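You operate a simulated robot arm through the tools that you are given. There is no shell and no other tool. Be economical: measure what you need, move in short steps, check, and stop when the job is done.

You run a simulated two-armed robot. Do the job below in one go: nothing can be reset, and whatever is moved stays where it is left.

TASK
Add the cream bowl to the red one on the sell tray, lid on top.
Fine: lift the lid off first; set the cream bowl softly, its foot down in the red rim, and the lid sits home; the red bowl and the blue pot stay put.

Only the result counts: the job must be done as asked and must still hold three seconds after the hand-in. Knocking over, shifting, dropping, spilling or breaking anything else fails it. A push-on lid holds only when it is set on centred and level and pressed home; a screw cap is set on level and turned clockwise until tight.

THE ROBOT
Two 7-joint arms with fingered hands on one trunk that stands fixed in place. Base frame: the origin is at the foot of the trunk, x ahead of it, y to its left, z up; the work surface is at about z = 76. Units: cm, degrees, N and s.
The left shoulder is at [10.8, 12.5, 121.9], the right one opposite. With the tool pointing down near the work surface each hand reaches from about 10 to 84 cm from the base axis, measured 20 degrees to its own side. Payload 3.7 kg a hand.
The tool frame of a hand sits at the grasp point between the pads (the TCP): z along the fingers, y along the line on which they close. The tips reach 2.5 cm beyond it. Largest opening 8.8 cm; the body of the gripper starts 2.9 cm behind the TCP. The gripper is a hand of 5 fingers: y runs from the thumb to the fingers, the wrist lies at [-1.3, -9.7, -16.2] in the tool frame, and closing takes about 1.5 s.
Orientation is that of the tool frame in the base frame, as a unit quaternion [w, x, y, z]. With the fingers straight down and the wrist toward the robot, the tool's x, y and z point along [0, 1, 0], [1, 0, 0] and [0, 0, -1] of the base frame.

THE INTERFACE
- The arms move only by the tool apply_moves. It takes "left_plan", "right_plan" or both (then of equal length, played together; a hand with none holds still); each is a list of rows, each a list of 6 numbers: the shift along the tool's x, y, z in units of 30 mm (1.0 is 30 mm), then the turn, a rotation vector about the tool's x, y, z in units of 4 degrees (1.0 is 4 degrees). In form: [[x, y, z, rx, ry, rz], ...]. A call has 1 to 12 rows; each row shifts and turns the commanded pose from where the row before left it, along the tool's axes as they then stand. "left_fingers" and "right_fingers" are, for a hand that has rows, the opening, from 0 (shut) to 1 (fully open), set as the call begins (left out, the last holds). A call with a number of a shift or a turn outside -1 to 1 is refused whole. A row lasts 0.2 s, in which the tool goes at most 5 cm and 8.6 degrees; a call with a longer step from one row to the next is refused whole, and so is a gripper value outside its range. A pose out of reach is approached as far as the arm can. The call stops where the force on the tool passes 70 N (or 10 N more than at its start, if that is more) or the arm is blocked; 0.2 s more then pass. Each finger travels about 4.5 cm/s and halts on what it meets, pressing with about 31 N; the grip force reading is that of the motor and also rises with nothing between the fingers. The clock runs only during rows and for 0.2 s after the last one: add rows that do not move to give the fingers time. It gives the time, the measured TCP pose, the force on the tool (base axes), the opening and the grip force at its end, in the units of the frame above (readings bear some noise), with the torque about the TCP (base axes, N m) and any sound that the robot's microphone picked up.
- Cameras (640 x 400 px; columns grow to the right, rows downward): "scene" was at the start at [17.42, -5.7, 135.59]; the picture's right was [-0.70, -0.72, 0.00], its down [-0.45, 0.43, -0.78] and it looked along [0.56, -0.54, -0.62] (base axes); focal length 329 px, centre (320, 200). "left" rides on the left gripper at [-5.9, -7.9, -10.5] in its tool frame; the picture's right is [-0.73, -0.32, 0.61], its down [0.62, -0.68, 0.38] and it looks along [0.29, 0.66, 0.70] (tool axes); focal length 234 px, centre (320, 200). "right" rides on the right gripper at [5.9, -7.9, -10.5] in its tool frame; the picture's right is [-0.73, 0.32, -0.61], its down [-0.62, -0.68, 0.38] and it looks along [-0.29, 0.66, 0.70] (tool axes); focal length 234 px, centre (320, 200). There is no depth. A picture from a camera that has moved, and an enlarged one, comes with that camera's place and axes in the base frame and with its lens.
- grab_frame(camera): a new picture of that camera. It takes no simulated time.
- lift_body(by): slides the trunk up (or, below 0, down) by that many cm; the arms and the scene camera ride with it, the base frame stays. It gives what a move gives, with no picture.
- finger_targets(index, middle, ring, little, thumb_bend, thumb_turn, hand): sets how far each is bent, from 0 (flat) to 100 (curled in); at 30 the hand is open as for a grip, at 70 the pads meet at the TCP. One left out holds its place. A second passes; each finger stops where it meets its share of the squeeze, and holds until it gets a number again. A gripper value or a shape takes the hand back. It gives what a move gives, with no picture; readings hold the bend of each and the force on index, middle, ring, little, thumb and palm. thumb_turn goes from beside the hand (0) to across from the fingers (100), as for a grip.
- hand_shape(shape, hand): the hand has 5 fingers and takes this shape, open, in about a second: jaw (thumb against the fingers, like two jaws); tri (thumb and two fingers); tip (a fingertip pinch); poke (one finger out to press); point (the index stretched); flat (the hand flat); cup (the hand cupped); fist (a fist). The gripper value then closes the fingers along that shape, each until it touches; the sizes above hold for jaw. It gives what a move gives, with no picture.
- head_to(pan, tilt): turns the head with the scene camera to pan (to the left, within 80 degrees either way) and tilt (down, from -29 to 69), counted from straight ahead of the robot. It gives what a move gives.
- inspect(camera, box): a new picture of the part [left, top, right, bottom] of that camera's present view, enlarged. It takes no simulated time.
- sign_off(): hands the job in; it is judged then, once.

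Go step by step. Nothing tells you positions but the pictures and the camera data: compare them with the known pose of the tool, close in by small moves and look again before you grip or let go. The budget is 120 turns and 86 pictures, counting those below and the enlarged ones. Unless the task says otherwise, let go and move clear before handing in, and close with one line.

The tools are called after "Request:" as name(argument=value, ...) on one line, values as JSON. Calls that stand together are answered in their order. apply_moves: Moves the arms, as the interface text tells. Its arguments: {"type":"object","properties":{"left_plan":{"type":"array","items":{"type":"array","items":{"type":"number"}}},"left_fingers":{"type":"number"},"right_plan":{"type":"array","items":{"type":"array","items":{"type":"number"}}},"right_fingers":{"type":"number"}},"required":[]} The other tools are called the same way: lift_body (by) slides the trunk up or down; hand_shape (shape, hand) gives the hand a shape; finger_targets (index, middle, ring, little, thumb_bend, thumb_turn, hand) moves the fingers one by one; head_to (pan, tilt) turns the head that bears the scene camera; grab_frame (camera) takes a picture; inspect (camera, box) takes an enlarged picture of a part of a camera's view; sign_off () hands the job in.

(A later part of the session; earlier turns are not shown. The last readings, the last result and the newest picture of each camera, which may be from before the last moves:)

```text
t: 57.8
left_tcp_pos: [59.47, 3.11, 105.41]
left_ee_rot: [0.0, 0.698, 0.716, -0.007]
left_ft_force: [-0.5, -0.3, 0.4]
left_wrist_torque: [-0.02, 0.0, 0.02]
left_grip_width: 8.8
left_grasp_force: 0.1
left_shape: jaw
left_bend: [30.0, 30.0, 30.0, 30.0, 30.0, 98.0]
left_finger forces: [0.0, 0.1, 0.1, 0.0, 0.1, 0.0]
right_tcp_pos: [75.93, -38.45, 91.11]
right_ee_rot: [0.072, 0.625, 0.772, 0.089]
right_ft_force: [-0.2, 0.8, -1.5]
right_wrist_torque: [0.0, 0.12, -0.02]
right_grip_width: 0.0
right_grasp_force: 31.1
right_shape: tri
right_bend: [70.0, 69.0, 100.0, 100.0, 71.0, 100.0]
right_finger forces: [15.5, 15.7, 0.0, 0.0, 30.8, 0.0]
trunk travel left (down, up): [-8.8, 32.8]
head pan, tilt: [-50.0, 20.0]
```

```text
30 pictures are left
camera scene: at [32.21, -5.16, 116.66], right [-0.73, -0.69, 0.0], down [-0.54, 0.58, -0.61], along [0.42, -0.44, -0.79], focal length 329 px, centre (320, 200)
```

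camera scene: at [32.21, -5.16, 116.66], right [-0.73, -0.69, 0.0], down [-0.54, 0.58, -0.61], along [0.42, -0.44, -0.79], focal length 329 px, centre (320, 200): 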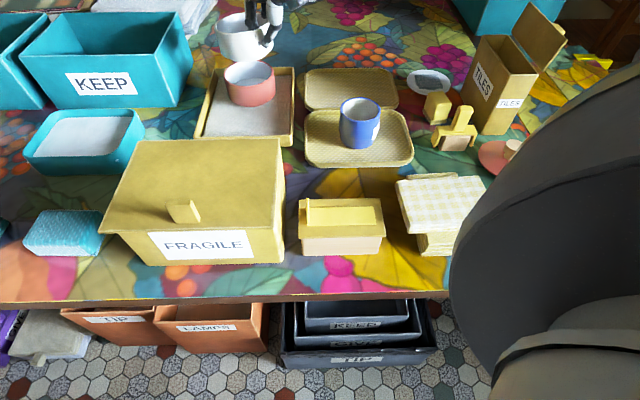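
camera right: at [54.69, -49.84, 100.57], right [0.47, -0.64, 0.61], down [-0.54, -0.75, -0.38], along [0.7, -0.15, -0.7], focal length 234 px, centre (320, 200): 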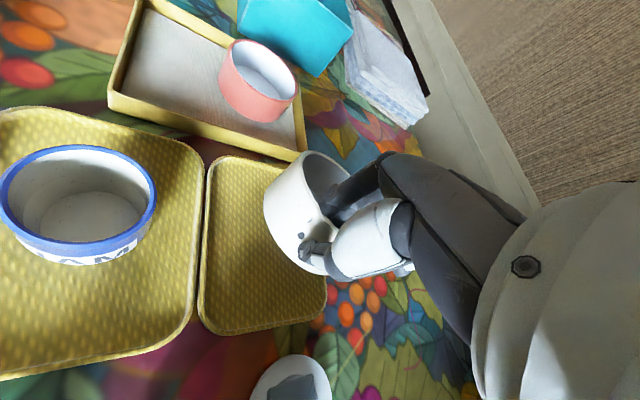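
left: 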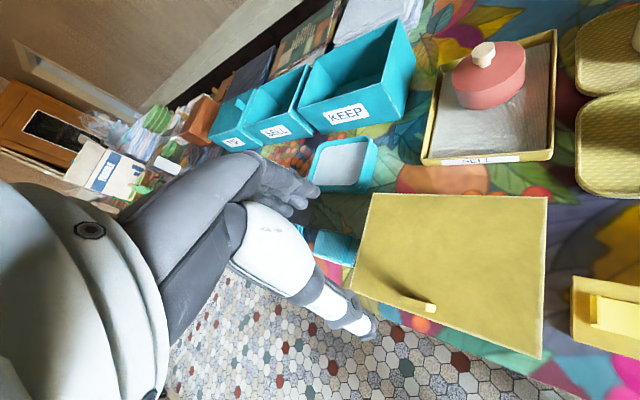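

Request:
inspect(camera="scene", box=[190, 0, 310, 110])

Request:
grab_frame(camera="right")

Request:
grab_frame(camera="left")

```text
3.64 times, centred on (250, 55) of scene
camera zoom: at [32.21, -5.16, 116.66], right [-0.73, -0.69, 0.0], down [-0.54, 0.58, -0.61], along [0.42, -0.44, -0.79], focal length 1198 px, centre (574, 727)
```

zoom: 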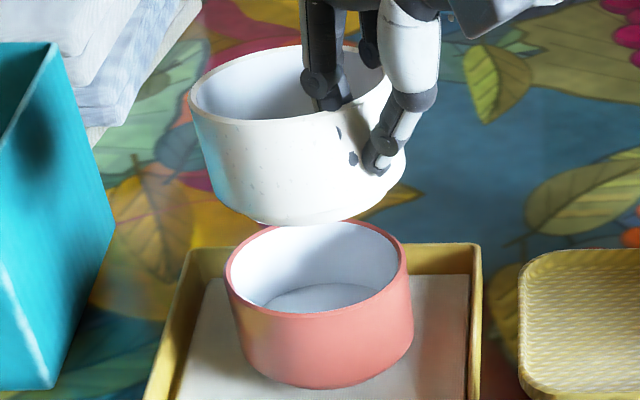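

```text
28 pictures are left
camera right: at [64.85, -34.85, 99.48], right [0.33, -0.67, 0.66], down [-0.43, -0.73, -0.53], along [0.84, -0.12, -0.53], focal length 234 px, centre (320, 200)
```

right: 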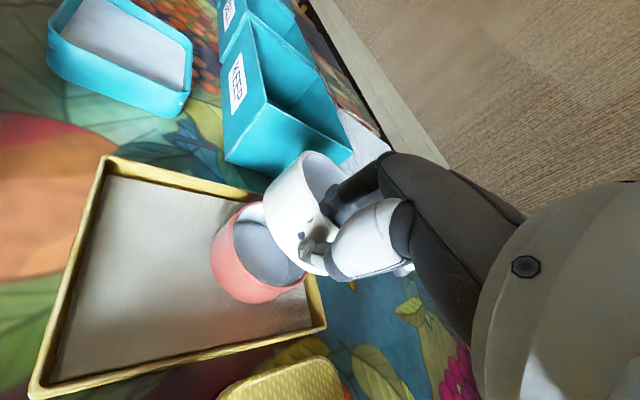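

```text
27 pictures are left
camera left: at [51.67, -2.76, 115.9], right [-0.31, -0.74, -0.6], down [-0.7, 0.6, -0.38], along [0.64, 0.3, -0.7], focal length 234 px, centre (320, 200)
```

left: 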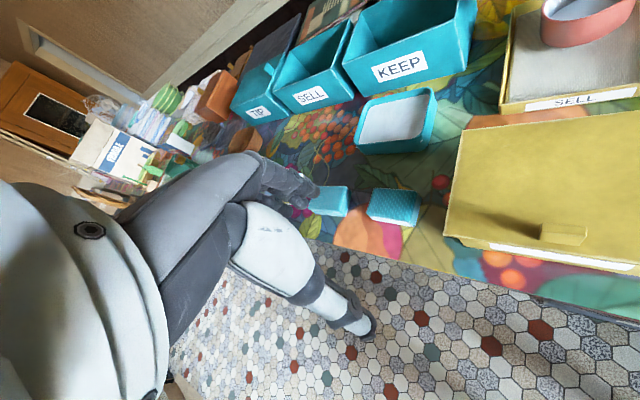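

Request:
inspect(camera="scene", box=[205, 0, 285, 62])

Request:
inspect(camera="right", box=[190, 130, 350, 310])

```text
6.45 times, centred on (245, 31) of scene
camera zoom: at [32.21, -5.16, 116.66], right [-0.73, -0.69, 0.0], down [-0.54, 0.58, -0.61], along [0.42, -0.44, -0.79], focal length 2124 px, centre (804, 1290)
```

zoom: 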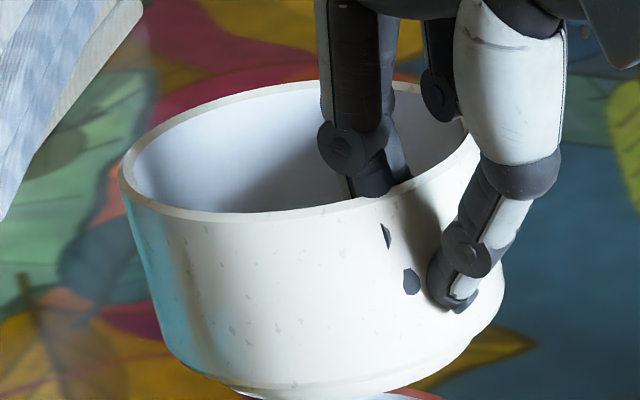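

```text
2.22 times, centred on (270, 220) of right
camera zoom: at [64.85, -34.85, 99.48], right [0.33, -0.67, 0.66], down [-0.43, -0.73, -0.53], along [0.84, -0.12, -0.53], focal length 520 px, centre (431, 156)
```

zoom: 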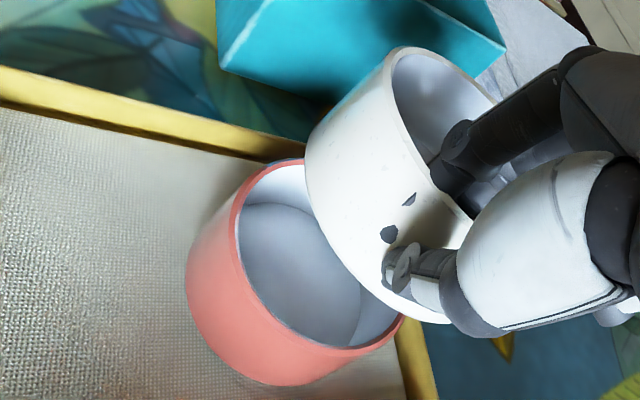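

The bowl is nearly level now, with about 4° of droop left, and sits roughly over the red bowl. I'll tip another 4° and lower to just above the red rim.

Request:
apply_moves(right_plan=[[0, 0.03, 0, -0.5, 0, 0], [0, 0.03, 0, -0.5, 0, 0], [0, -0.06, 0.2, 0, 0, 0], [0, -0.085, 0.28, 0, 0, 0], [0, -0.085, 0.28, 0, 0, 0], [0, -0.085, 0.28, 0, 0, 0], [0, 0, 0, 0, 0, 0]])

Request:
inspect(camera="scene", box=[200, 0, 300, 110])

Request:
inspect(camera="right", box=[190, 130, 350, 310])

```text
t: 59.4
left_tcp_pos: [59.41, 3.07, 105.41]
left_ee_rot: [-0.001, 0.698, 0.716, -0.004]
left_ft_force: [-0.4, 1.3, 0.2]
left_wrist_torque: [0.02, 0.01, -0.03]
left_grip_width: 8.79
left_grasp_force: 0.0
left_shape: jaw
left_bend: [30.0, 30.0, 30.0, 30.0, 30.0, 98.0]
left_finger forces: [0.0, 0.0, 0.0, 0.0, 0.1, 0.0]
right_tcp_pos: [76.2, -38.31, 87.98]
right_ee_rot: [0.093, 0.622, 0.769, 0.114]
right_ft_force: [0.4, -0.9, -2.7]
right_wrist_torque: [-0.01, 0.08, -0.01]
right_grip_width: 0.01
right_grasp_force: 30.4
right_shape: tri
right_bend: [70.0, 69.0, 100.0, 100.0, 71.0, 100.0]
right_finger forces: [15.5, 15.6, 0.0, 0.0, 30.9, 0.0]
trunk travel left (down, up): [-8.8, 32.8]
head pan, tilt: [-50.0, 20.0]
```

```text
3.64 times, centred on (250, 55) of scene
camera zoom: at [32.19, -5.14, 116.64], right [-0.73, -0.69, 0.0], down [-0.54, 0.58, -0.61], along [0.42, -0.44, -0.79], focal length 1198 px, centre (574, 727)
```

zoom: 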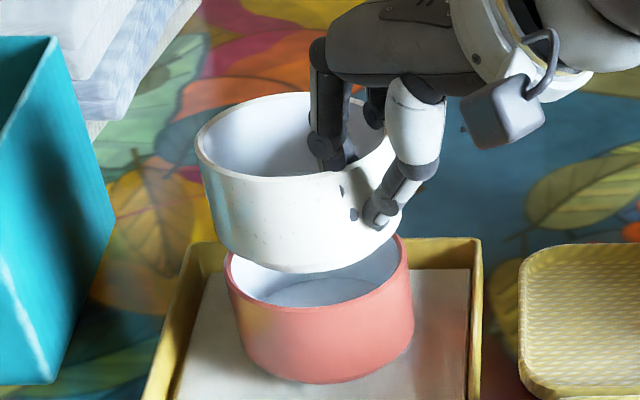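

```text
2.22 times, centred on (270, 220) of right
camera zoom: at [64.69, -34.85, 95.62], right [0.28, -0.68, 0.68], down [-0.4, -0.72, -0.57], along [0.87, -0.11, -0.47], focal length 520 px, centre (431, 156)
```

zoom: 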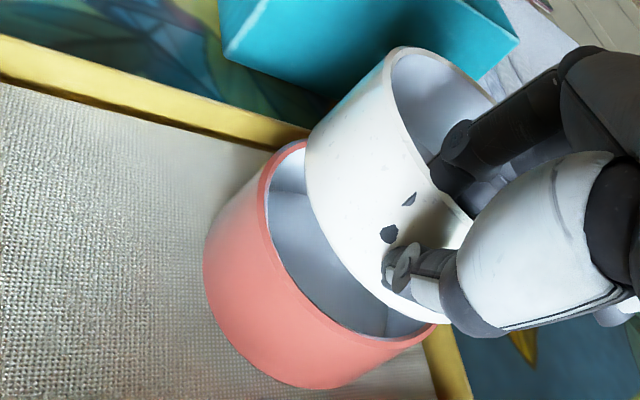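

The bowl looks level and concentric with the red rim. I'll lower another 1.4 cm slowly.

Request:
apply_moves(right_plan=[[0, -0.045, 0.15, 0, 0, 0], [0, -0.045, 0.15, 0, 0, 0], [0, -0.045, 0.15, 0, 0, 0], [0, 0, 0, 0, 0, 0]])

Request:
inspect(camera="scene", box=[205, 15, 285, 105])

Request:
inspect(camera="right", box=[190, 130, 350, 310])

```text
t: 60.4
left_tcp_pos: [59.39, 3.17, 105.26]
left_ee_rot: [0.0, 0.698, 0.716, -0.006]
left_ft_force: [-0.2, 0.5, -0.4]
left_wrist_torque: [0.0, 0.01, -0.04]
left_grip_width: 8.81
left_grasp_force: 0.0
left_shape: jaw
left_bend: [30.0, 30.0, 30.0, 30.0, 30.0, 98.0]
left_finger forces: [0.0, 0.1, 0.0, 0.0, 0.0, 0.0]
right_tcp_pos: [76.21, -38.25, 86.65]
right_ee_rot: [0.094, 0.622, 0.769, 0.115]
right_ft_force: [-0.4, 0.4, -1.7]
right_wrist_torque: [-0.01, 0.08, 0.01]
right_grip_width: 0.01
right_grasp_force: 30.9
right_shape: tri
right_bend: [70.0, 69.0, 100.0, 100.0, 71.0, 100.0]
right_finger forces: [14.4, 16.0, 0.0, 0.1, 30.9, 0.0]
trunk travel left (down, up): [-8.8, 32.8]
head pan, tilt: [-50.0, 20.0]
```

```text
4.44 times, centred on (245, 60) of scene
camera zoom: at [32.19, -5.13, 116.64], right [-0.73, -0.69, 0.0], down [-0.55, 0.58, -0.61], along [0.42, -0.44, -0.79], focal length 1464 px, centre (653, 822)
```

zoom: 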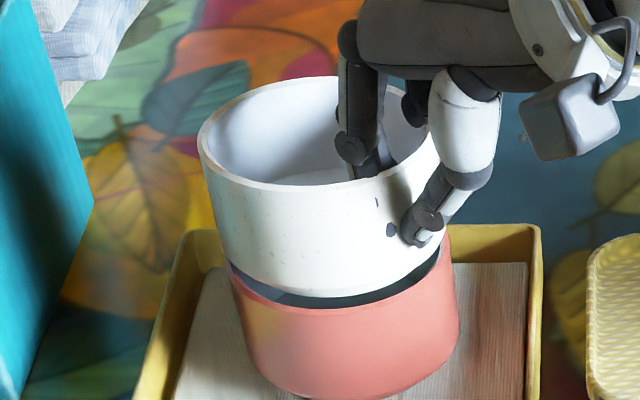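

```text
2.22 times, centred on (270, 220) of right
camera zoom: at [64.64, -34.82, 94.29], right [0.28, -0.68, 0.68], down [-0.4, -0.72, -0.57], along [0.87, -0.11, -0.47], focal length 520 px, centre (431, 156)
```

zoom: 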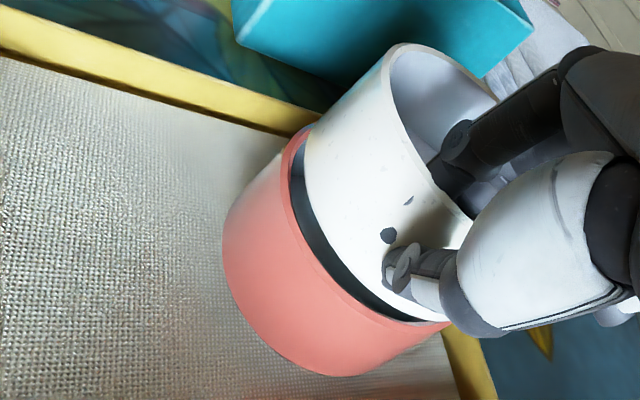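

There's a slightly larger gap on the near/right side, so the bowl needs to shift about 0.4 cm back. I'll correct that with a touch more tilt and look again.

Request:
apply_moves(right_plan=[[-0.012, -0.06, -0.018, -0.25, 0, 0], [-0.012, -0.06, -0.018, -0.25, 0, 0], [0, 0, 0, 0, 0, 0]])

Request:
inspect(camera="scene", box=[205, 15, 285, 105])

Request:
inspect(camera="right", box=[190, 130, 350, 310])

```text
t: 61.2
left_tcp_pos: [59.48, 3.1, 105.34]
left_ee_rot: [0.0, 0.699, 0.715, -0.005]
left_ft_force: [-0.5, 0.5, -0.2]
left_wrist_torque: [-0.01, 0.0, -0.03]
left_grip_width: 8.78
left_grasp_force: 0.0
left_shape: jaw
left_bend: [30.0, 30.0, 30.0, 30.0, 30.0, 98.0]
left_finger forces: [0.1, 0.0, 0.0, 0.1, 0.0, 0.0]
right_tcp_pos: [75.88, -38.39, 86.51]
right_ee_rot: [0.105, 0.62, 0.767, 0.129]
right_ft_force: [0.8, -1.1, -1.3]
right_wrist_torque: [0.02, 0.11, 0.05]
right_grip_width: 0.0
right_grasp_force: 31.0
right_shape: tri
right_bend: [70.0, 69.0, 100.0, 100.0, 71.0, 100.0]
right_finger forces: [15.0, 15.7, 0.0, 0.0, 30.8, 0.1]
trunk travel left (down, up): [-8.8, 32.8]
head pan, tilt: [-50.0, 20.0]
```

```text
4.44 times, centred on (245, 60) of scene
camera zoom: at [32.21, -5.14, 116.63], right [-0.73, -0.69, 0.0], down [-0.55, 0.58, -0.61], along [0.42, -0.44, -0.79], focal length 1464 px, centre (653, 822)
```

zoom: 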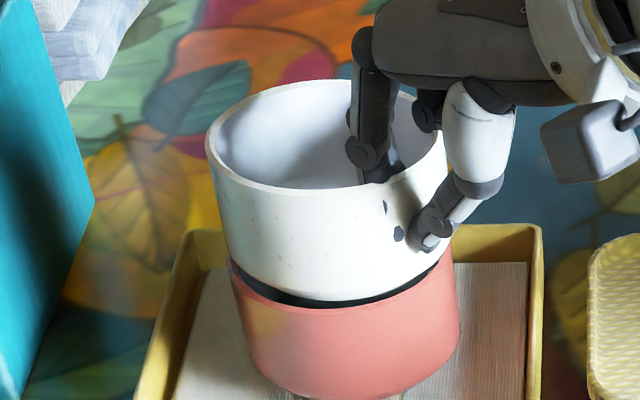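

```text
2.22 times, centred on (270, 220) of right
camera zoom: at [64.04, -34.98, 93.76], right [0.26, -0.69, 0.68], down [-0.38, -0.72, -0.58], along [0.89, -0.11, -0.44], focal length 520 px, centre (431, 156)
```

zoom: 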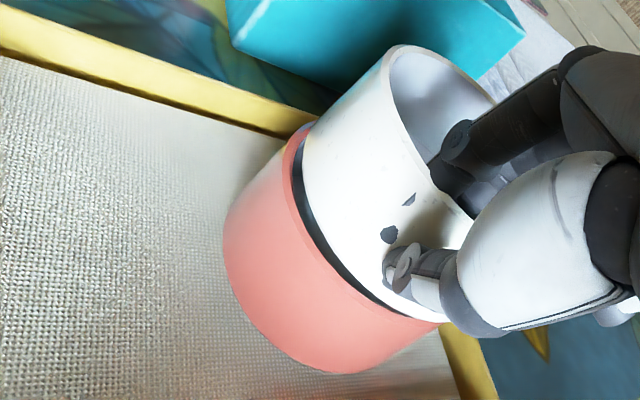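

It now looks concentric with an even gap. I'll lower in 1.5–2 mm steps until contact.

Request:
apply_moves(right_plan=[[0, -0.017, 0.05, 0, 0, 0], [0, -0.017, 0.05, 0, 0, 0], [0, -0.017, 0.05, 0, 0, 0], [0, 0, 0, 0, 0, 0]])

Request:
apply_moves(right_plan=[[0, -0.017, 0.05, 0, 0, 0], [0, 0, 0, 0, 0, 0]])

```text
t: 62.2
left_tcp_pos: [59.42, 3.12, 105.27]
left_ee_rot: [0.0, 0.699, 0.715, -0.005]
left_ft_force: [0.6, -0.4, 0.6]
left_wrist_torque: [-0.02, -0.01, 0.02]
left_grip_width: 8.77
left_grasp_force: 0.1
left_shape: jaw
left_bend: [30.0, 30.0, 30.0, 30.0, 30.0, 98.0]
left_finger forces: [0.0, 0.0, 0.0, 0.1, 0.1, 0.1]
right_tcp_pos: [75.88, -38.4, 86.05]
right_ee_rot: [0.104, 0.62, 0.767, 0.129]
right_ft_force: [-0.5, -0.2, -1.0]
right_wrist_torque: [-0.04, 0.04, 0.04]
right_grip_width: 0.0
right_grasp_force: 31.2
right_shape: tri
right_bend: [70.0, 69.0, 100.0, 100.0, 71.0, 100.0]
right_finger forces: [14.2, 15.9, 0.0, 0.0, 30.7, 0.0]
trunk travel left (down, up): [-8.8, 32.8]
head pan, tilt: [-50.0, 20.0]
```

```text
t: 62.8
left_tcp_pos: [59.45, 3.11, 105.17]
left_ee_rot: [-0.001, 0.699, 0.715, -0.005]
left_ft_force: [-0.5, 0.0, -0.6]
left_wrist_torque: [0.01, 0.02, 0.02]
left_grip_width: 8.79
left_grasp_force: 0.1
left_shape: jaw
left_bend: [30.0, 30.0, 30.0, 30.0, 30.0, 98.0]
left_finger forces: [0.1, 0.0, 0.0, 0.0, 0.0, 0.0]
right_tcp_pos: [75.98, -38.29, 86.01]
right_ee_rot: [0.104, 0.62, 0.767, 0.128]
right_ft_force: [-0.7, 1.2, 0.8]
right_wrist_torque: [0.0, 0.07, 0.05]
right_grip_width: 0.0
right_grasp_force: 30.6
right_shape: tri
right_bend: [70.0, 69.0, 100.0, 100.0, 71.0, 100.0]
right_finger forces: [15.0, 16.2, 0.0, 0.0, 31.4, 0.0]
trunk travel left (down, up): [-8.8, 32.8]
head pan, tilt: [-50.0, 20.0]
```

Request:
inspect(camera="scene", box=[205, 15, 285, 105])

Request:
inspect(camera="right", box=[200, 170, 320, 300])

```text
4.44 times, centred on (245, 60) of scene
camera zoom: at [32.18, -5.11, 116.66], right [-0.72, -0.69, 0.0], down [-0.55, 0.57, -0.61], along [0.42, -0.44, -0.79], focal length 1464 px, centre (653, 822)
```

zoom: 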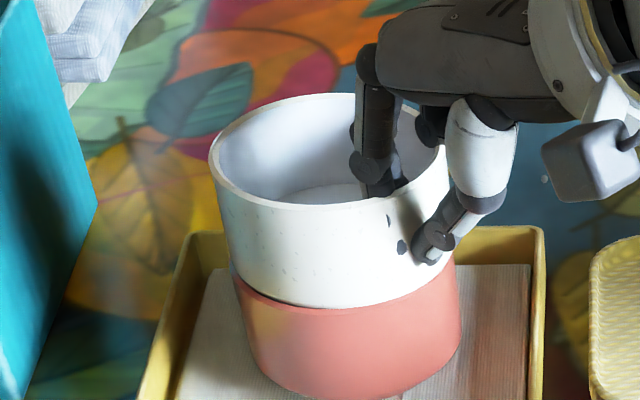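

```text
3.08 times, centred on (260, 235) of right
camera zoom: at [64.09, -34.97, 93.24], right [0.26, -0.69, 0.68], down [-0.38, -0.72, -0.58], along [0.89, -0.11, -0.44], focal length 720 px, centre (505, 92)
```

zoom: 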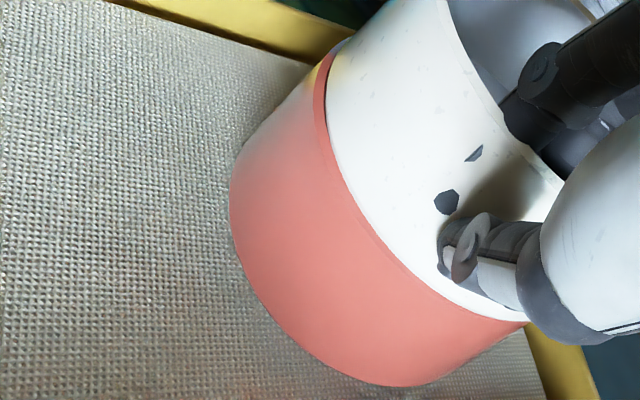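

The foot is entering the red rim. I'll lower a little more, watching for the seat force.

Request:
apply_moves(right_plan=[[0, -0.014, 0.04, 0, 0, 0], [0, -0.014, 0.04, 0, 0, 0], [0, 0, 0, 0, 0, 0]])

Request:
inspect(camera="scene", box=[205, 15, 285, 105])

```text
t: 63.6
left_tcp_pos: [59.31, 3.2, 105.45]
left_ee_rot: [0.001, 0.699, 0.716, -0.005]
left_ft_force: [-0.8, 0.1, 0.6]
left_wrist_torque: [-0.01, 0.01, 0.0]
left_grip_width: 8.79
left_grasp_force: 0.1
left_shape: jaw
left_bend: [30.0, 30.0, 30.0, 30.0, 30.0, 98.0]
left_finger forces: [0.0, 0.0, 0.0, 0.1, 0.1, 0.0]
right_tcp_pos: [75.85, -38.31, 85.88]
right_ee_rot: [0.106, 0.62, 0.767, 0.128]
right_ft_force: [-0.3, -0.1, 8.8]
right_wrist_torque: [0.01, 0.04, 0.01]
right_grip_width: 0.02
right_grasp_force: 31.3
right_shape: tri
right_bend: [70.0, 69.0, 100.0, 100.0, 72.0, 100.0]
right_finger forces: [16.2, 16.3, 0.0, 0.0, 32.9, 0.0]
trunk travel left (down, up): [-8.8, 32.8]
head pan, tilt: [-50.0, 20.0]
```

```text
4.44 times, centred on (245, 60) of scene
camera zoom: at [32.11, -5.09, 116.7], right [-0.72, -0.69, 0.0], down [-0.55, 0.57, -0.61], along [0.42, -0.44, -0.79], focal length 1464 px, centre (653, 822)
```

zoom: 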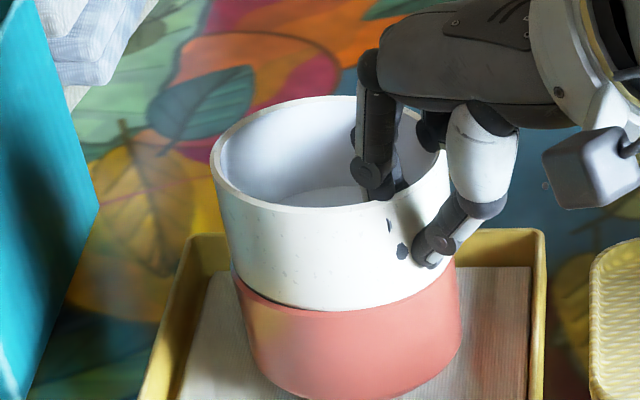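

Seat contact is about 9 N, with a small gap left at the front-left. I'll ease the tilt back by 2° so the far side comes down too.

Request:
apply_moves(right_plan=[[0, 0, 0, 0.25, 0, 0], [0, 0, 0, 0.25, 0, 0], [0, 0, 0, 0, 0, 0]])

Request:
inspect(camera="scene", box=[205, 15, 285, 105])

```text
t: 64.4
left_tcp_pos: [59.39, 3.01, 105.37]
left_ee_rot: [0.0, 0.699, 0.715, -0.006]
left_ft_force: [0.5, -0.1, -0.2]
left_wrist_torque: [-0.02, 0.0, 0.01]
left_grip_width: 8.81
left_grasp_force: 0.0
left_shape: jaw
left_bend: [30.0, 30.0, 30.0, 30.0, 30.0, 98.0]
left_finger forces: [0.0, 0.1, 0.1, 0.0, 0.0, 0.0]
right_tcp_pos: [75.95, -38.38, 85.85]
right_ee_rot: [0.095, 0.622, 0.769, 0.115]
right_ft_force: [0.4, -1.1, 10.6]
right_wrist_torque: [0.01, -0.09, -0.03]
right_grip_width: 0.08
right_grasp_force: 30.5
right_shape: tri
right_bend: [70.0, 69.0, 100.0, 100.0, 72.0, 100.0]
right_finger forces: [16.3, 16.4, 0.1, 0.0, 32.0, 0.0]
trunk travel left (down, up): [-8.8, 32.8]
head pan, tilt: [-50.0, 20.0]
```

```text
4.44 times, centred on (245, 60) of scene
camera zoom: at [32.11, -5.07, 116.69], right [-0.72, -0.69, 0.0], down [-0.55, 0.57, -0.61], along [0.42, -0.44, -0.79], focal length 1464 px, centre (653, 822)
```

zoom: 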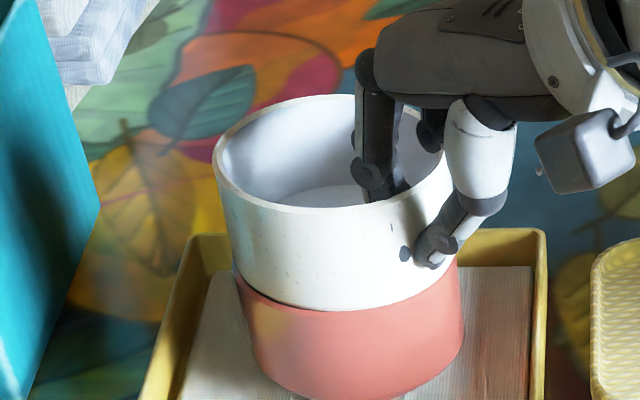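

The bowl sits in the red rim. I'll ease the pressure slightly and open the pinch partway.

Request:
apply_moves(right_plan=[[0, 0.005, -0.02, 0, 0, 0], [0, 0, 0, 0, 0, 0], [0, 0, 0, 0, 0, 0], [0, 0, 0, 0, 0, 0], [0, 0, 0, 0, 0, 0]], right_fingers=0.4)

Request:
inspect(camera="scene", box=[205, 15, 285, 105])

```text
t: 65.6
left_tcp_pos: [59.37, 3.15, 105.23]
left_ee_rot: [0.0, 0.699, 0.715, -0.004]
left_ft_force: [-0.8, 0.4, 0.6]
left_wrist_torque: [0.01, 0.04, 0.03]
left_grip_width: 8.78
left_grasp_force: 0.1
left_shape: jaw
left_bend: [30.0, 30.0, 30.0, 30.0, 30.0, 98.0]
left_finger forces: [0.1, 0.0, 0.1, 0.0, 0.0, 0.0]
right_tcp_pos: [75.86, -38.31, 85.74]
right_ee_rot: [0.093, 0.623, 0.769, 0.115]
right_ft_force: [-0.3, 0.5, 0.8]
right_wrist_torque: [0.01, -0.01, -0.01]
right_grip_width: 3.48
right_grasp_force: 0.0
right_shape: tri
right_bend: [74.0, 49.0, 99.0, 99.0, 73.0, 100.0]
right_finger forces: [0.0, 0.0, 0.1, 0.0, 0.0, 0.1]
trunk travel left (down, up): [-8.8, 32.8]
head pan, tilt: [-50.0, 20.0]
```

```text
4.44 times, centred on (245, 60) of scene
camera zoom: at [32.21, -5.12, 116.65], right [-0.72, -0.69, 0.0], down [-0.55, 0.57, -0.61], along [0.42, -0.44, -0.79], focal length 1464 px, centre (653, 822)
```

zoom: 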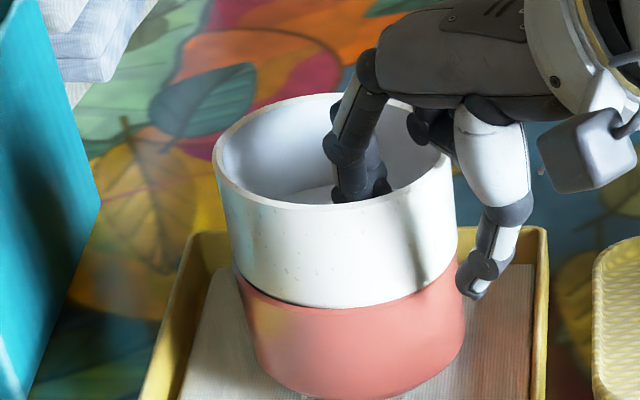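

The cream bowl is released and stands on the red one. I'll withdraw straight up and check the seat.

Request:
apply_moves(right_plan=[[0, 0.03, -0.1, 0, 0, 0], [0, 0.06, -0.2, 0, 0, 0], [0, 0.12, -0.4, 0, 0, 0], [0, 0.17, -0.55, 0, 0, 0], [0, 0.17, -0.55, 0, 0, 0], [0, 0.17, -0.55, 0, 0, 0], [0, 0.17, -0.55, 0, 0, 0], [0, 0.1, -0.35, 0, 0, 0], [0, 0, 0, 0, 0, 0]])

Request:
inspect(camera="scene", box=[195, 40, 315, 160])

Request:
inspect(camera="right", box=[150, 150, 350, 350])

```text
t: 67.6
left_tcp_pos: [59.34, 3.11, 105.29]
left_ee_rot: [0.0, 0.7, 0.714, -0.005]
left_ft_force: [0.4, 0.7, 0.2]
left_wrist_torque: [-0.01, -0.01, -0.04]
left_grip_width: 8.79
left_grasp_force: 0.1
left_shape: jaw
left_bend: [30.0, 30.0, 30.0, 30.0, 30.0, 98.0]
left_finger forces: [0.0, 0.0, 0.1, 0.0, 0.0, 0.0]
right_tcp_pos: [75.72, -38.24, 95.88]
right_ee_rot: [0.094, 0.622, 0.769, 0.115]
right_ft_force: [0.8, 0.1, 0.0]
right_wrist_torque: [0.01, 0.02, 0.0]
right_grip_width: 3.46
right_grasp_force: 0.0
right_shape: tri
right_bend: [74.0, 49.0, 99.0, 99.0, 73.0, 100.0]
right_finger forces: [0.0, 0.0, 0.0, 0.0, 0.0, 0.1]
trunk travel left (down, up): [-8.8, 32.8]
head pan, tilt: [-50.0, 20.0]
```

```text
3.33 times, centred on (255, 100) of scene
camera zoom: at [32.22, -5.11, 116.65], right [-0.72, -0.69, 0.0], down [-0.55, 0.57, -0.61], along [0.42, -0.44, -0.79], focal length 1098 px, centre (537, 533)
```

zoom: 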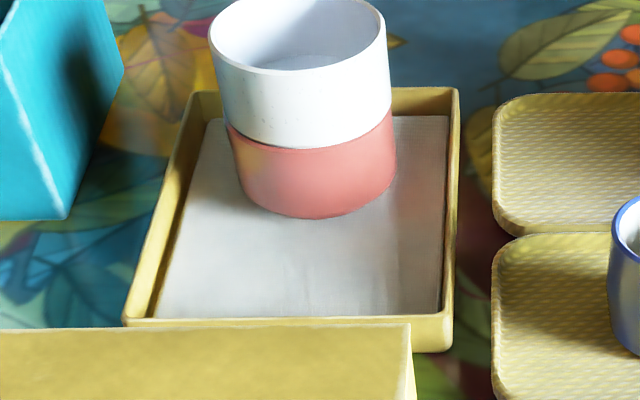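

```text
2.00 times, centred on (250, 250) of right
camera zoom: at [64.19, -34.88, 103.61], right [0.28, -0.68, 0.68], down [-0.4, -0.72, -0.57], along [0.87, -0.11, -0.47], focal length 468 px, centre (460, 100)
```

zoom: 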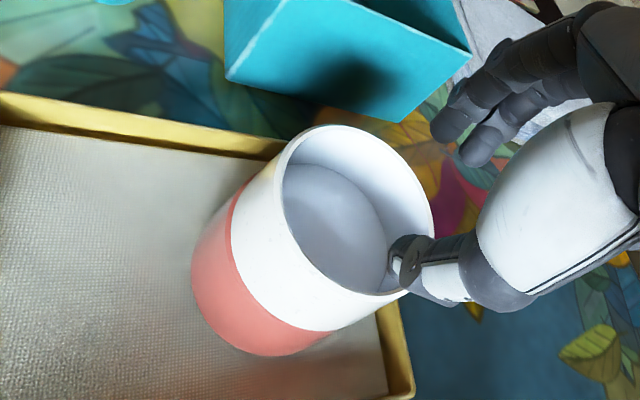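

The cream bowl stands level and nested on the red one, and nothing else has moved. I'll straighten the hand, switch back to jaw, and return above the lid at [35.5, -55.1].

Request:
apply_moves(right_plan=[[0, 0, -0.4, 0.86, 0, 0], [0, 0, -0.4, 0.86, 0, 0], [0, 0, -0.4, 0.86, 0, 0], [0, 0, -0.3, 0.86, 0, 0], [0, 0, -0.2, 0.86, 0, 0], [0, -0.5, 0, 0, 0, 0], [-0.1, -0.95, 0, 0, 0, 0], [-0.18, -0.95, 0, 0, 0, 0], [-0.18, -0.95, 0, 0, 0, 0], [-0.18, -0.95, 0, 0, 0, 0], [-0.18, -0.95, 0, 0, 0, 0], [-0.18, -0.95, 0, 0, 0, 0]])

Request:
hand_shape(hand="right", shape="jaw")

```text
t: 70.2
left_tcp_pos: [59.36, 3.08, 105.27]
left_ee_rot: [-0.001, 0.699, 0.715, -0.004]
left_ft_force: [1.0, 0.5, 1.6]
left_wrist_torque: [-0.01, -0.04, -0.01]
left_grip_width: 8.78
left_grasp_force: 0.1
left_shape: jaw
left_bend: [30.0, 30.0, 30.0, 30.0, 30.0, 98.0]
left_finger forces: [0.0, 0.1, 0.1, 0.0, 0.0, 0.0]
right_tcp_pos: [57.17, -44.88, 100.16]
right_ee_rot: [-0.001, 0.629, 0.778, -0.002]
right_ft_force: [0.3, 0.2, -0.6]
right_wrist_torque: [0.01, -0.03, 0.02]
right_grip_width: 3.48
right_grasp_force: 0.0
right_shape: tri
right_bend: [74.0, 49.0, 99.0, 99.0, 73.0, 100.0]
right_finger forces: [0.1, 0.0, 0.1, 0.0, 0.1, 0.1]
right hand out of reach, approached as far as the arm can: row 3, 4
trunk travel left (down, up): [-8.8, 32.8]
head pan, tilt: [-50.0, 20.0]
```

```text
t: 71.1
left_tcp_pos: [59.42, 3.14, 105.3]
left_ee_rot: [0.0, 0.699, 0.715, -0.004]
left_ft_force: [0.7, 0.2, 0.1]
left_wrist_torque: [-0.03, -0.02, -0.02]
left_grip_width: 8.77
left_grasp_force: 0.0
left_shape: jaw
left_bend: [30.0, 30.0, 30.0, 30.0, 30.0, 98.0]
left_finger forces: [0.0, 0.1, 0.1, 0.1, 0.0, 0.0]
right_tcp_pos: [57.37, -44.92, 100.03]
right_ee_rot: [-0.001, 0.629, 0.777, -0.001]
right_ft_force: [0.7, 0.1, 0.3]
right_wrist_torque: [-0.01, -0.02, -0.01]
right_grip_width: 8.75
right_grasp_force: 0.0
right_shape: jaw
right_bend: [30.0, 30.0, 30.0, 30.0, 30.0, 98.0]
right_finger forces: [0.1, 0.0, 0.1, 0.0, 0.0, 0.0]
trunk travel left (down, up): [-8.8, 32.8]
head pan, tilt: [-50.0, 20.0]
```

Request:
apply_moves(right_plan=[[-0.22, -0.97, 0, 0, 0, 0], [-0.22, -0.97, 0, 0, 0, 0], [-0.22, -0.97, 0, 0, 0, 0], [-0.22, -0.97, 0, 0, 0, 0], [-0.22, -0.97, 0, 0, 0, 0], [-0.22, -0.97, 0, 0, 0, 0], [-0.24, -0.99, 0, 0, 0, 0], [-0.24, -0.99, 0, 0, 0, 0], [0, 0, 0, 0, 0, 0]])

```text
t: 73.1
left_tcp_pos: [59.4, 2.99, 105.26]
left_ee_rot: [0.0, 0.699, 0.715, -0.005]
left_ft_force: [-0.5, -0.1, 0.4]
left_wrist_torque: [-0.02, 0.02, -0.03]
left_grip_width: 8.75
left_grasp_force: 0.1
left_shape: jaw
left_bend: [30.0, 30.0, 30.0, 30.0, 30.0, 98.0]
left_finger forces: [0.1, 0.0, 0.1, 0.0, 0.0, 0.0]
right_tcp_pos: [35.54, -55.16, 99.99]
right_ee_rot: [-0.002, 0.629, 0.777, -0.003]
right_ft_force: [0.0, -0.2, 0.0]
right_wrist_torque: [0.0, -0.01, -0.02]
right_grip_width: 8.76
right_grasp_force: 0.1
right_shape: jaw
right_bend: [30.0, 30.0, 30.0, 30.0, 30.0, 98.0]
right_finger forces: [0.1, 0.0, 0.1, 0.1, 0.1, 0.0]
trunk travel left (down, up): [-8.8, 32.8]
head pan, tilt: [-50.0, 20.0]
```

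I'm right over the lid, on the same line I left it by. I'll come down and check once before gripping.

Request:
apply_moves(right_plan=[[0, 0, 0.8, 0, 0, 0], [0, 0, 0.9, 0, 0, 0], [0, 0, 0.9, 0, 0, 0], [0, 0, 0.9, 0, 0, 0], [0, 0, 0.9, 0, 0, 0], [0, 0, 0.7, 0, 0, 0], [0, 0, 0.5, 0, 0, 0], [0, 0, 0, 0, 0, 0]])

Request:
grab_frame(camera="right")

```text
t: 74.9
left_tcp_pos: [59.28, 3.01, 105.27]
left_ee_rot: [0.0, 0.699, 0.715, -0.005]
left_ft_force: [0.2, 0.4, 0.4]
left_wrist_torque: [0.01, -0.06, -0.03]
left_grip_width: 8.79
left_grasp_force: 0.1
left_shape: jaw
left_bend: [30.0, 30.0, 30.0, 30.0, 30.0, 98.0]
left_finger forces: [0.0, 0.1, 0.0, 0.1, 0.1, 0.0]
right_tcp_pos: [35.61, -55.12, 83.3]
right_ee_rot: [0.0, 0.629, 0.777, -0.001]
right_ft_force: [0.0, 0.3, -0.1]
right_wrist_torque: [0.0, 0.03, 0.01]
right_grip_width: 8.79
right_grasp_force: 0.0
right_shape: jaw
right_bend: [30.0, 30.0, 30.0, 30.0, 30.0, 98.0]
right_finger forces: [0.0, 0.0, 0.0, 0.0, 0.0, 0.1]
trunk travel left (down, up): [-8.8, 32.8]
head pan, tilt: [-50.0, 20.0]
```

```text
11 pictures are left
camera right: at [26.7, -51.02, 93.81], right [0.47, -0.64, 0.61], down [-0.54, -0.75, -0.38], along [0.7, -0.15, -0.7], focal length 234 px, centre (320, 200)
```

right: 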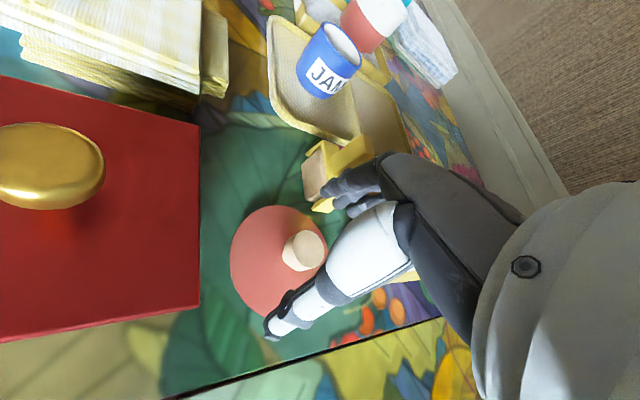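

The knob is aligned with the TCP. I'll go down to the earlier grip height and close.

Request:
apply_moves(right_plan=[[0, 0, 0.4, 0, 0, 0], [0, 0, 0.4, 0, 0, 0], [0, 0, 0.27, 0, 0, 0], [0, 0, 0, 0, 0, 0]])

Request:
apply_moves(right_plan=[[0, 0, 0, 0, 0, 0], [0, 0, 0, 0, 0, 0], [0, 0, 0, 0, 0, 0], [0, 0, 0, 0, 0, 0], [0, 0, 0, 0, 0, 0], [0, 0, 0, 0, 0, 0], [0, 0, 0, 0, 0, 0], [0, 0, 0, 0, 0, 0]], right_fingers=0)

```text
t: 75.9
left_tcp_pos: [59.34, 3.02, 105.3]
left_ee_rot: [-0.001, 0.699, 0.715, -0.005]
left_ft_force: [-0.7, -1.2, -0.1]
left_wrist_torque: [-0.06, 0.01, 0.0]
left_grip_width: 8.82
left_grasp_force: 0.1
left_shape: jaw
left_bend: [30.0, 30.0, 30.0, 30.0, 30.0, 98.0]
left_finger forces: [0.0, 0.0, 0.0, 0.1, 0.0, 0.0]
right_tcp_pos: [35.63, -55.13, 80.32]
right_ee_rot: [0.0, 0.629, 0.777, -0.002]
right_ft_force: [-0.3, -0.2, -1.0]
right_wrist_torque: [0.0, -0.01, -0.01]
right_grip_width: 8.76
right_grasp_force: 0.0
right_shape: jaw
right_bend: [30.0, 30.0, 30.0, 30.0, 30.0, 98.0]
right_finger forces: [0.1, 0.0, 0.0, 0.1, 0.1, 0.0]
trunk travel left (down, up): [-8.8, 32.8]
head pan, tilt: [-50.0, 20.0]
```

```text
t: 77.7
left_tcp_pos: [59.48, 3.02, 105.35]
left_ee_rot: [0.0, 0.699, 0.715, -0.005]
left_ft_force: [0.1, -0.1, -0.1]
left_wrist_torque: [-0.02, 0.0, 0.0]
left_grip_width: 8.79
left_grasp_force: 0.0
left_shape: jaw
left_bend: [30.0, 30.0, 30.0, 30.0, 30.0, 98.0]
left_finger forces: [0.0, 0.0, 0.0, 0.0, 0.0, 0.0]
right_tcp_pos: [35.53, -55.19, 80.3]
right_ee_rot: [-0.001, 0.629, 0.777, -0.002]
right_ft_force: [0.8, 0.5, 1.2]
right_wrist_torque: [0.0, 0.0, -0.01]
right_grip_width: 1.75
right_grasp_force: 31.3
right_shape: jaw
right_bend: [73.0, 56.0, 71.0, 66.0, 76.0, 100.0]
right_finger forces: [12.6, 9.9, 5.0, 0.1, 20.5, 0.0]
trunk travel left (down, up): [-8.8, 32.8]
head pan, tilt: [-50.0, 20.0]
```

The knob is gripped. I'll lift the lid and carry it back toward the stack.

Request:
apply_moves(right_plan=[[0, 0, -0.2, 0, 0, 0], [0, 0, -0.5, 0, 0, 0], [0, 0, -0.9, 0, 0, 0], [0, 0, -1, 0, 0, 0], [0, 0, -1, 0, 0, 0], [0, 0, -1, 0, 0, 0], [0, 0, -1, 0, 0, 0], [0.3, 0.3, -0.9, 0, 0, 0], [0.3, 0.8, 0, 0, 0, 0], [0.3, 0.9, 0, 0, 0, 0], [0.2, 0.9, 0, 0, 0, 0], [0.2, 0.9, 0, 0, 0, 0]])

Request:
apply_moves(right_plan=[[0.13, 0.95, 0, 0, 0, 0], [0.13, 0.95, 0, 0, 0, 0], [0.13, 0.95, 0, 0, 0, 0], [0.13, 0.95, 0, 0, 0, 0], [0.13, 0.95, 0, 0, 0, 0], [0.13, 0.95, 0, 0, 0, 0], [0.13, 0.95, 0.1, 0, 0, 0], [0.13, 0.95, 0.2, 0, 0, 0], [0.13, 0.95, 0.3, 0, 0, 0], [0.13, 0.9, 0.3, 0, 0, 0], [0, 0, 0, 0, 0, 0]])

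```text
t: 80.3
left_tcp_pos: [59.35, 2.91, 103.88]
left_ee_rot: [-0.01, 0.705, 0.709, -0.006]
left_ft_force: [2.0, 0.0, -4.5]
left_wrist_torque: [0.02, 0.14, 0.01]
left_grip_width: 8.78
left_grasp_force: 0.0
left_shape: jaw
left_bend: [30.0, 30.0, 30.0, 30.0, 30.0, 98.0]
left_finger forces: [0.0, 0.0, 0.1, 0.0, 0.1, 0.0]
right_tcp_pos: [46.52, -48.65, 99.02]
right_ee_rot: [-0.006, 0.629, 0.778, -0.006]
right_ft_force: [0.6, 0.1, -0.6]
right_wrist_torque: [-0.01, 0.01, -0.02]
right_grip_width: 1.71
right_grasp_force: 31.1
right_shape: jaw
right_bend: [73.0, 56.0, 71.0, 66.0, 77.0, 100.0]
right_finger forces: [12.2, 10.1, 4.9, 0.0, 20.3, 0.1]
trunk travel left (down, up): [-8.8, 32.8]
head pan, tilt: [-50.0, 20.0]
```

```text
t: 82.7
left_tcp_pos: [58.75, 2.92, 105.16]
left_ee_rot: [0.0, 0.706, 0.708, -0.001]
left_ft_force: [-0.2, 0.1, -0.1]
left_wrist_torque: [0.03, 0.04, -0.02]
left_grip_width: 8.79
left_grasp_force: 0.1
left_shape: jaw
left_bend: [30.0, 30.0, 30.0, 30.0, 30.0, 98.0]
left_finger forces: [0.1, 0.1, 0.1, 0.0, 0.1, 0.1]
right_tcp_pos: [72.92, -39.08, 96.86]
right_ee_rot: [-0.001, 0.629, 0.777, -0.002]
right_ft_force: [0.3, 0.3, -1.4]
right_wrist_torque: [-0.02, 0.01, 0.01]
right_grip_width: 1.72
right_grasp_force: 30.8
right_shape: jaw
right_bend: [73.0, 56.0, 71.0, 66.0, 78.0, 99.0]
right_finger forces: [12.7, 10.2, 5.3, 0.0, 20.0, 0.0]
trunk travel left (down, up): [-8.8, 32.8]
head pan, tilt: [-50.0, 20.0]
```

Request:
apply_moves(right_plan=[[0.02, 0.7, 0.2, 0, 0, 0], [0.03, 0.7, 0.2, 0, 0, 0], [0.02, 0.7, 0.2, 0, 0, 0], [0.01, 0.46, 0.2, 0, 0, 0], [0, 0, 0, 0, 0, 0]])

Request:
grab_frame(camera="right")

Request:
grab_frame(camera="scene")

```text
t: 83.9
left_tcp_pos: [58.8, 2.88, 105.05]
left_ee_rot: [0.0, 0.707, 0.708, 0.0]
left_ft_force: [-1.0, -0.4, 0.4]
left_wrist_torque: [0.02, -0.01, 0.0]
left_grip_width: 8.76
left_grasp_force: 0.0
left_shape: jaw
left_bend: [30.0, 30.0, 30.0, 30.0, 30.0, 98.0]
left_finger forces: [0.1, 0.0, 0.1, 0.0, 0.1, 0.0]
right_tcp_pos: [80.29, -37.49, 94.18]
right_ee_rot: [-0.001, 0.63, 0.777, -0.002]
right_ft_force: [0.0, 0.0, 0.7]
right_wrist_torque: [0.04, -0.01, 0.01]
right_grip_width: 1.73
right_grasp_force: 30.6
right_shape: jaw
right_bend: [73.0, 56.0, 71.0, 66.0, 78.0, 99.0]
right_finger forces: [12.9, 10.2, 5.5, 0.1, 20.1, 0.0]
trunk travel left (down, up): [-8.8, 32.8]
head pan, tilt: [-50.0, 20.0]
```

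```text
10 pictures are left
camera right: at [71.37, -33.42, 104.61], right [0.47, -0.64, 0.61], down [-0.54, -0.75, -0.38], along [0.7, -0.15, -0.7], focal length 234 px, centre (320, 200)
```

right: 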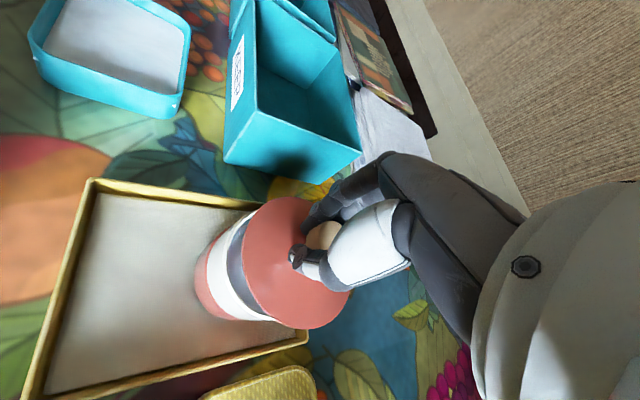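

```text
9 pictures are left
camera scene: at [33.58, -6.35, 121.63], right [-0.71, -0.7, 0.0], down [-0.23, 0.24, -0.94], along [0.66, -0.67, -0.33], focal length 329 px, centre (320, 200)
```

scene: 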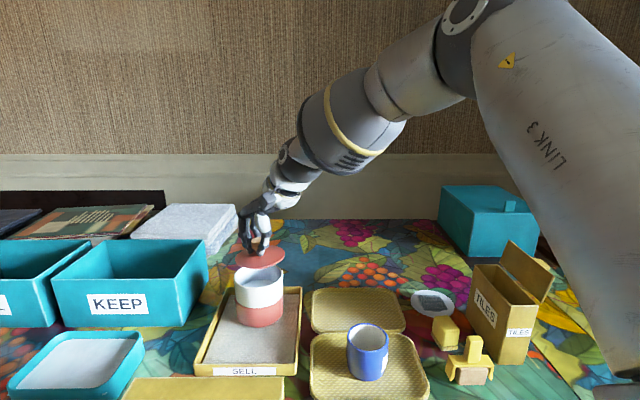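

Request:
inspect(camera="scene", box=[215, 225, 305, 335])

```text
3.64 times, centred on (260, 280) of scene
camera zoom: at [33.58, -6.35, 121.63], right [-0.71, -0.7, 0.0], down [-0.23, 0.24, -0.94], along [0.66, -0.67, -0.33], focal length 1198 px, centre (538, -91)
```

zoom: 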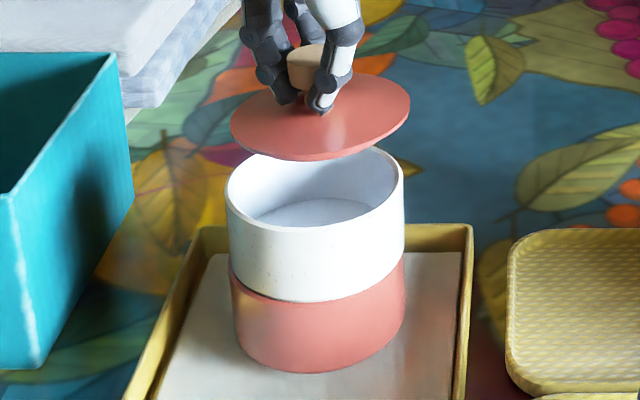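

The stack and lid are visible side-on. The lid hangs about 4° low toward its far-left side and sits about 0.3 cm off, so I'll level it, correct, and lower to just above the cream rim.

Request:
apply_moves(right_plan=[[0.015, 0, 0, -0.4, 0.25, 0], [0.012, 0, 0, -0.4, 0.25, 0], [0, 0, 0.25, 0, 0, 0], [0, 0, 0.3, 0, 0, 0], [0, 0, 0.25, 0, 0, 0], [0, 0, 0, 0, 0, 0]])

Request:
inspect(camera="scene", box=[215, 235, 305, 335])

Request:
inspect(camera="right", box=[190, 170, 380, 350])

```text
t: 85.3
left_tcp_pos: [58.65, 2.9, 105.05]
left_ee_rot: [-0.001, 0.706, 0.708, 0.0]
left_ft_force: [0.0, -0.5, 1.1]
left_wrist_torque: [0.02, -0.02, 0.02]
left_grip_width: 8.78
left_grasp_force: 0.1
left_shape: jaw
left_bend: [30.0, 30.0, 30.0, 30.0, 30.0, 98.0]
left_finger forces: [0.1, 0.0, 0.0, 0.0, 0.1, 0.1]
right_tcp_pos: [80.41, -37.24, 91.91]
right_ee_rot: [0.003, 0.629, 0.777, 0.031]
right_ft_force: [-0.7, 0.1, -0.7]
right_wrist_torque: [0.0, 0.01, -0.01]
right_grip_width: 1.72
right_grasp_force: 31.5
right_shape: jaw
right_bend: [73.0, 56.0, 71.0, 66.0, 78.0, 99.0]
right_finger forces: [12.9, 10.3, 5.7, 0.0, 20.0, 0.0]
trunk travel left (down, up): [-8.8, 32.8]
head pan, tilt: [-50.0, 20.0]
```

```text
4.00 times, centred on (260, 285) of scene
camera zoom: at [33.59, -6.36, 121.62], right [-0.71, -0.7, 0.0], down [-0.23, 0.24, -0.94], along [0.66, -0.67, -0.33], focal length 1317 px, centre (560, -140)
```

zoom: 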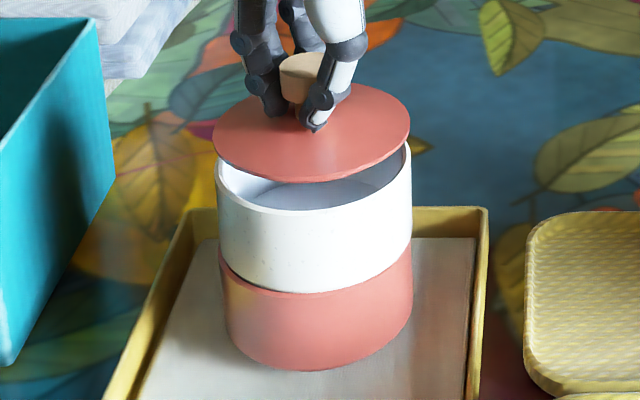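

```text
2.22 times, centred on (285, 260) of right
camera zoom: at [71.05, -33.66, 102.06], right [0.44, -0.67, 0.6], down [-0.52, -0.73, -0.44], along [0.73, -0.12, -0.67], focal length 520 px, centre (398, 67)
```

zoom: 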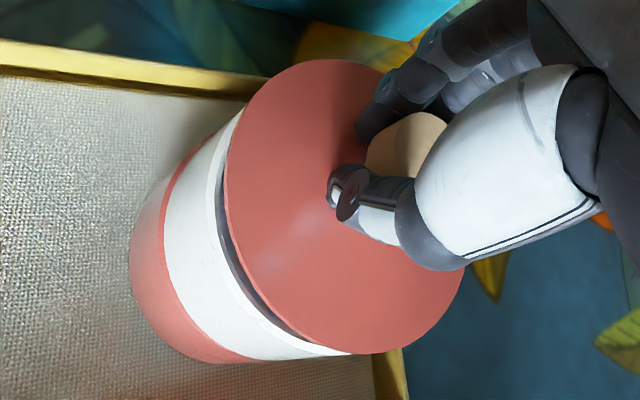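

The lid is now level and concentric over the cream rim, about 1 cm above it. I'll lower in small steps until it touches.

Request:
apply_moves(right_plan=[[0, -0.004, 0.07, 0, 0, 0], [0, -0.004, 0.07, 0, 0, 0], [0, -0.004, 0.07, 0, 0, 0], [0, 0, 0, 0, 0, 0]])

Request:
apply_moves(right_plan=[[0, -0.003, 0.05, 0, 0, 0], [0, -0.003, 0.05, 0, 0, 0], [0, 0, 0, 0, 0, 0]])

```text
t: 86.3
left_tcp_pos: [58.79, 2.98, 105.12]
left_ee_rot: [-0.001, 0.706, 0.708, 0.0]
left_ft_force: [-0.1, -0.3, -0.1]
left_wrist_torque: [0.02, -0.01, 0.03]
left_grip_width: 8.79
left_grasp_force: 0.0
left_shape: jaw
left_bend: [30.0, 30.0, 30.0, 30.0, 30.0, 98.0]
left_finger forces: [0.0, 0.0, 0.1, 0.0, 0.1, 0.1]
right_tcp_pos: [80.42, -37.04, 91.34]
right_ee_rot: [0.003, 0.629, 0.777, 0.031]
right_ft_force: [-1.1, -0.4, -1.2]
right_wrist_torque: [-0.02, -0.02, -0.02]
right_grip_width: 1.75
right_grasp_force: 30.8
right_shape: jaw
right_bend: [73.0, 56.0, 71.0, 66.0, 78.0, 99.0]
right_finger forces: [13.0, 10.2, 5.6, 0.0, 20.0, 0.0]
trunk travel left (down, up): [-8.8, 32.8]
head pan, tilt: [-50.0, 20.0]
```

```text
t: 87.1
left_tcp_pos: [58.85, 2.96, 105.12]
left_ee_rot: [0.0, 0.707, 0.707, 0.0]
left_ft_force: [-0.3, -0.7, 0.0]
left_wrist_torque: [-0.02, 0.0, 0.02]
left_grip_width: 8.77
left_grasp_force: 0.1
left_shape: jaw
left_bend: [30.0, 30.0, 30.0, 30.0, 30.0, 98.0]
left_finger forces: [0.1, 0.1, 0.0, 0.0, 0.0, 0.1]
right_tcp_pos: [80.46, -37.11, 91.04]
right_ee_rot: [0.003, 0.629, 0.777, 0.031]
right_ft_force: [0.6, 0.6, -0.8]
right_wrist_torque: [0.06, 0.0, 0.01]
right_grip_width: 1.7
right_grasp_force: 31.3
right_shape: jaw
right_bend: [73.0, 56.0, 71.0, 66.0, 78.0, 99.0]
right_finger forces: [12.9, 10.3, 5.7, 0.1, 20.0, 0.0]
trunk travel left (down, up): [-8.8, 32.8]
head pan, tilt: [-50.0, 20.0]
```

Request:
inspect(camera="scene", box=[220, 240, 300, 320])

```text
5.00 times, centred on (260, 280) of scene
camera zoom: at [33.59, -6.36, 121.62], right [-0.71, -0.7, 0.0], down [-0.23, 0.24, -0.94], along [0.66, -0.67, -0.33], focal length 1646 px, centre (620, -200)
```

zoom: 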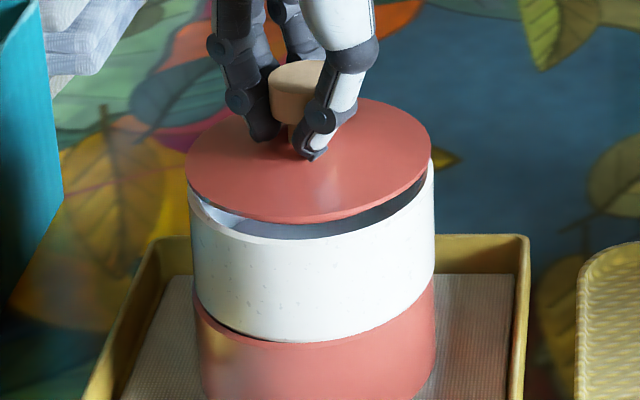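

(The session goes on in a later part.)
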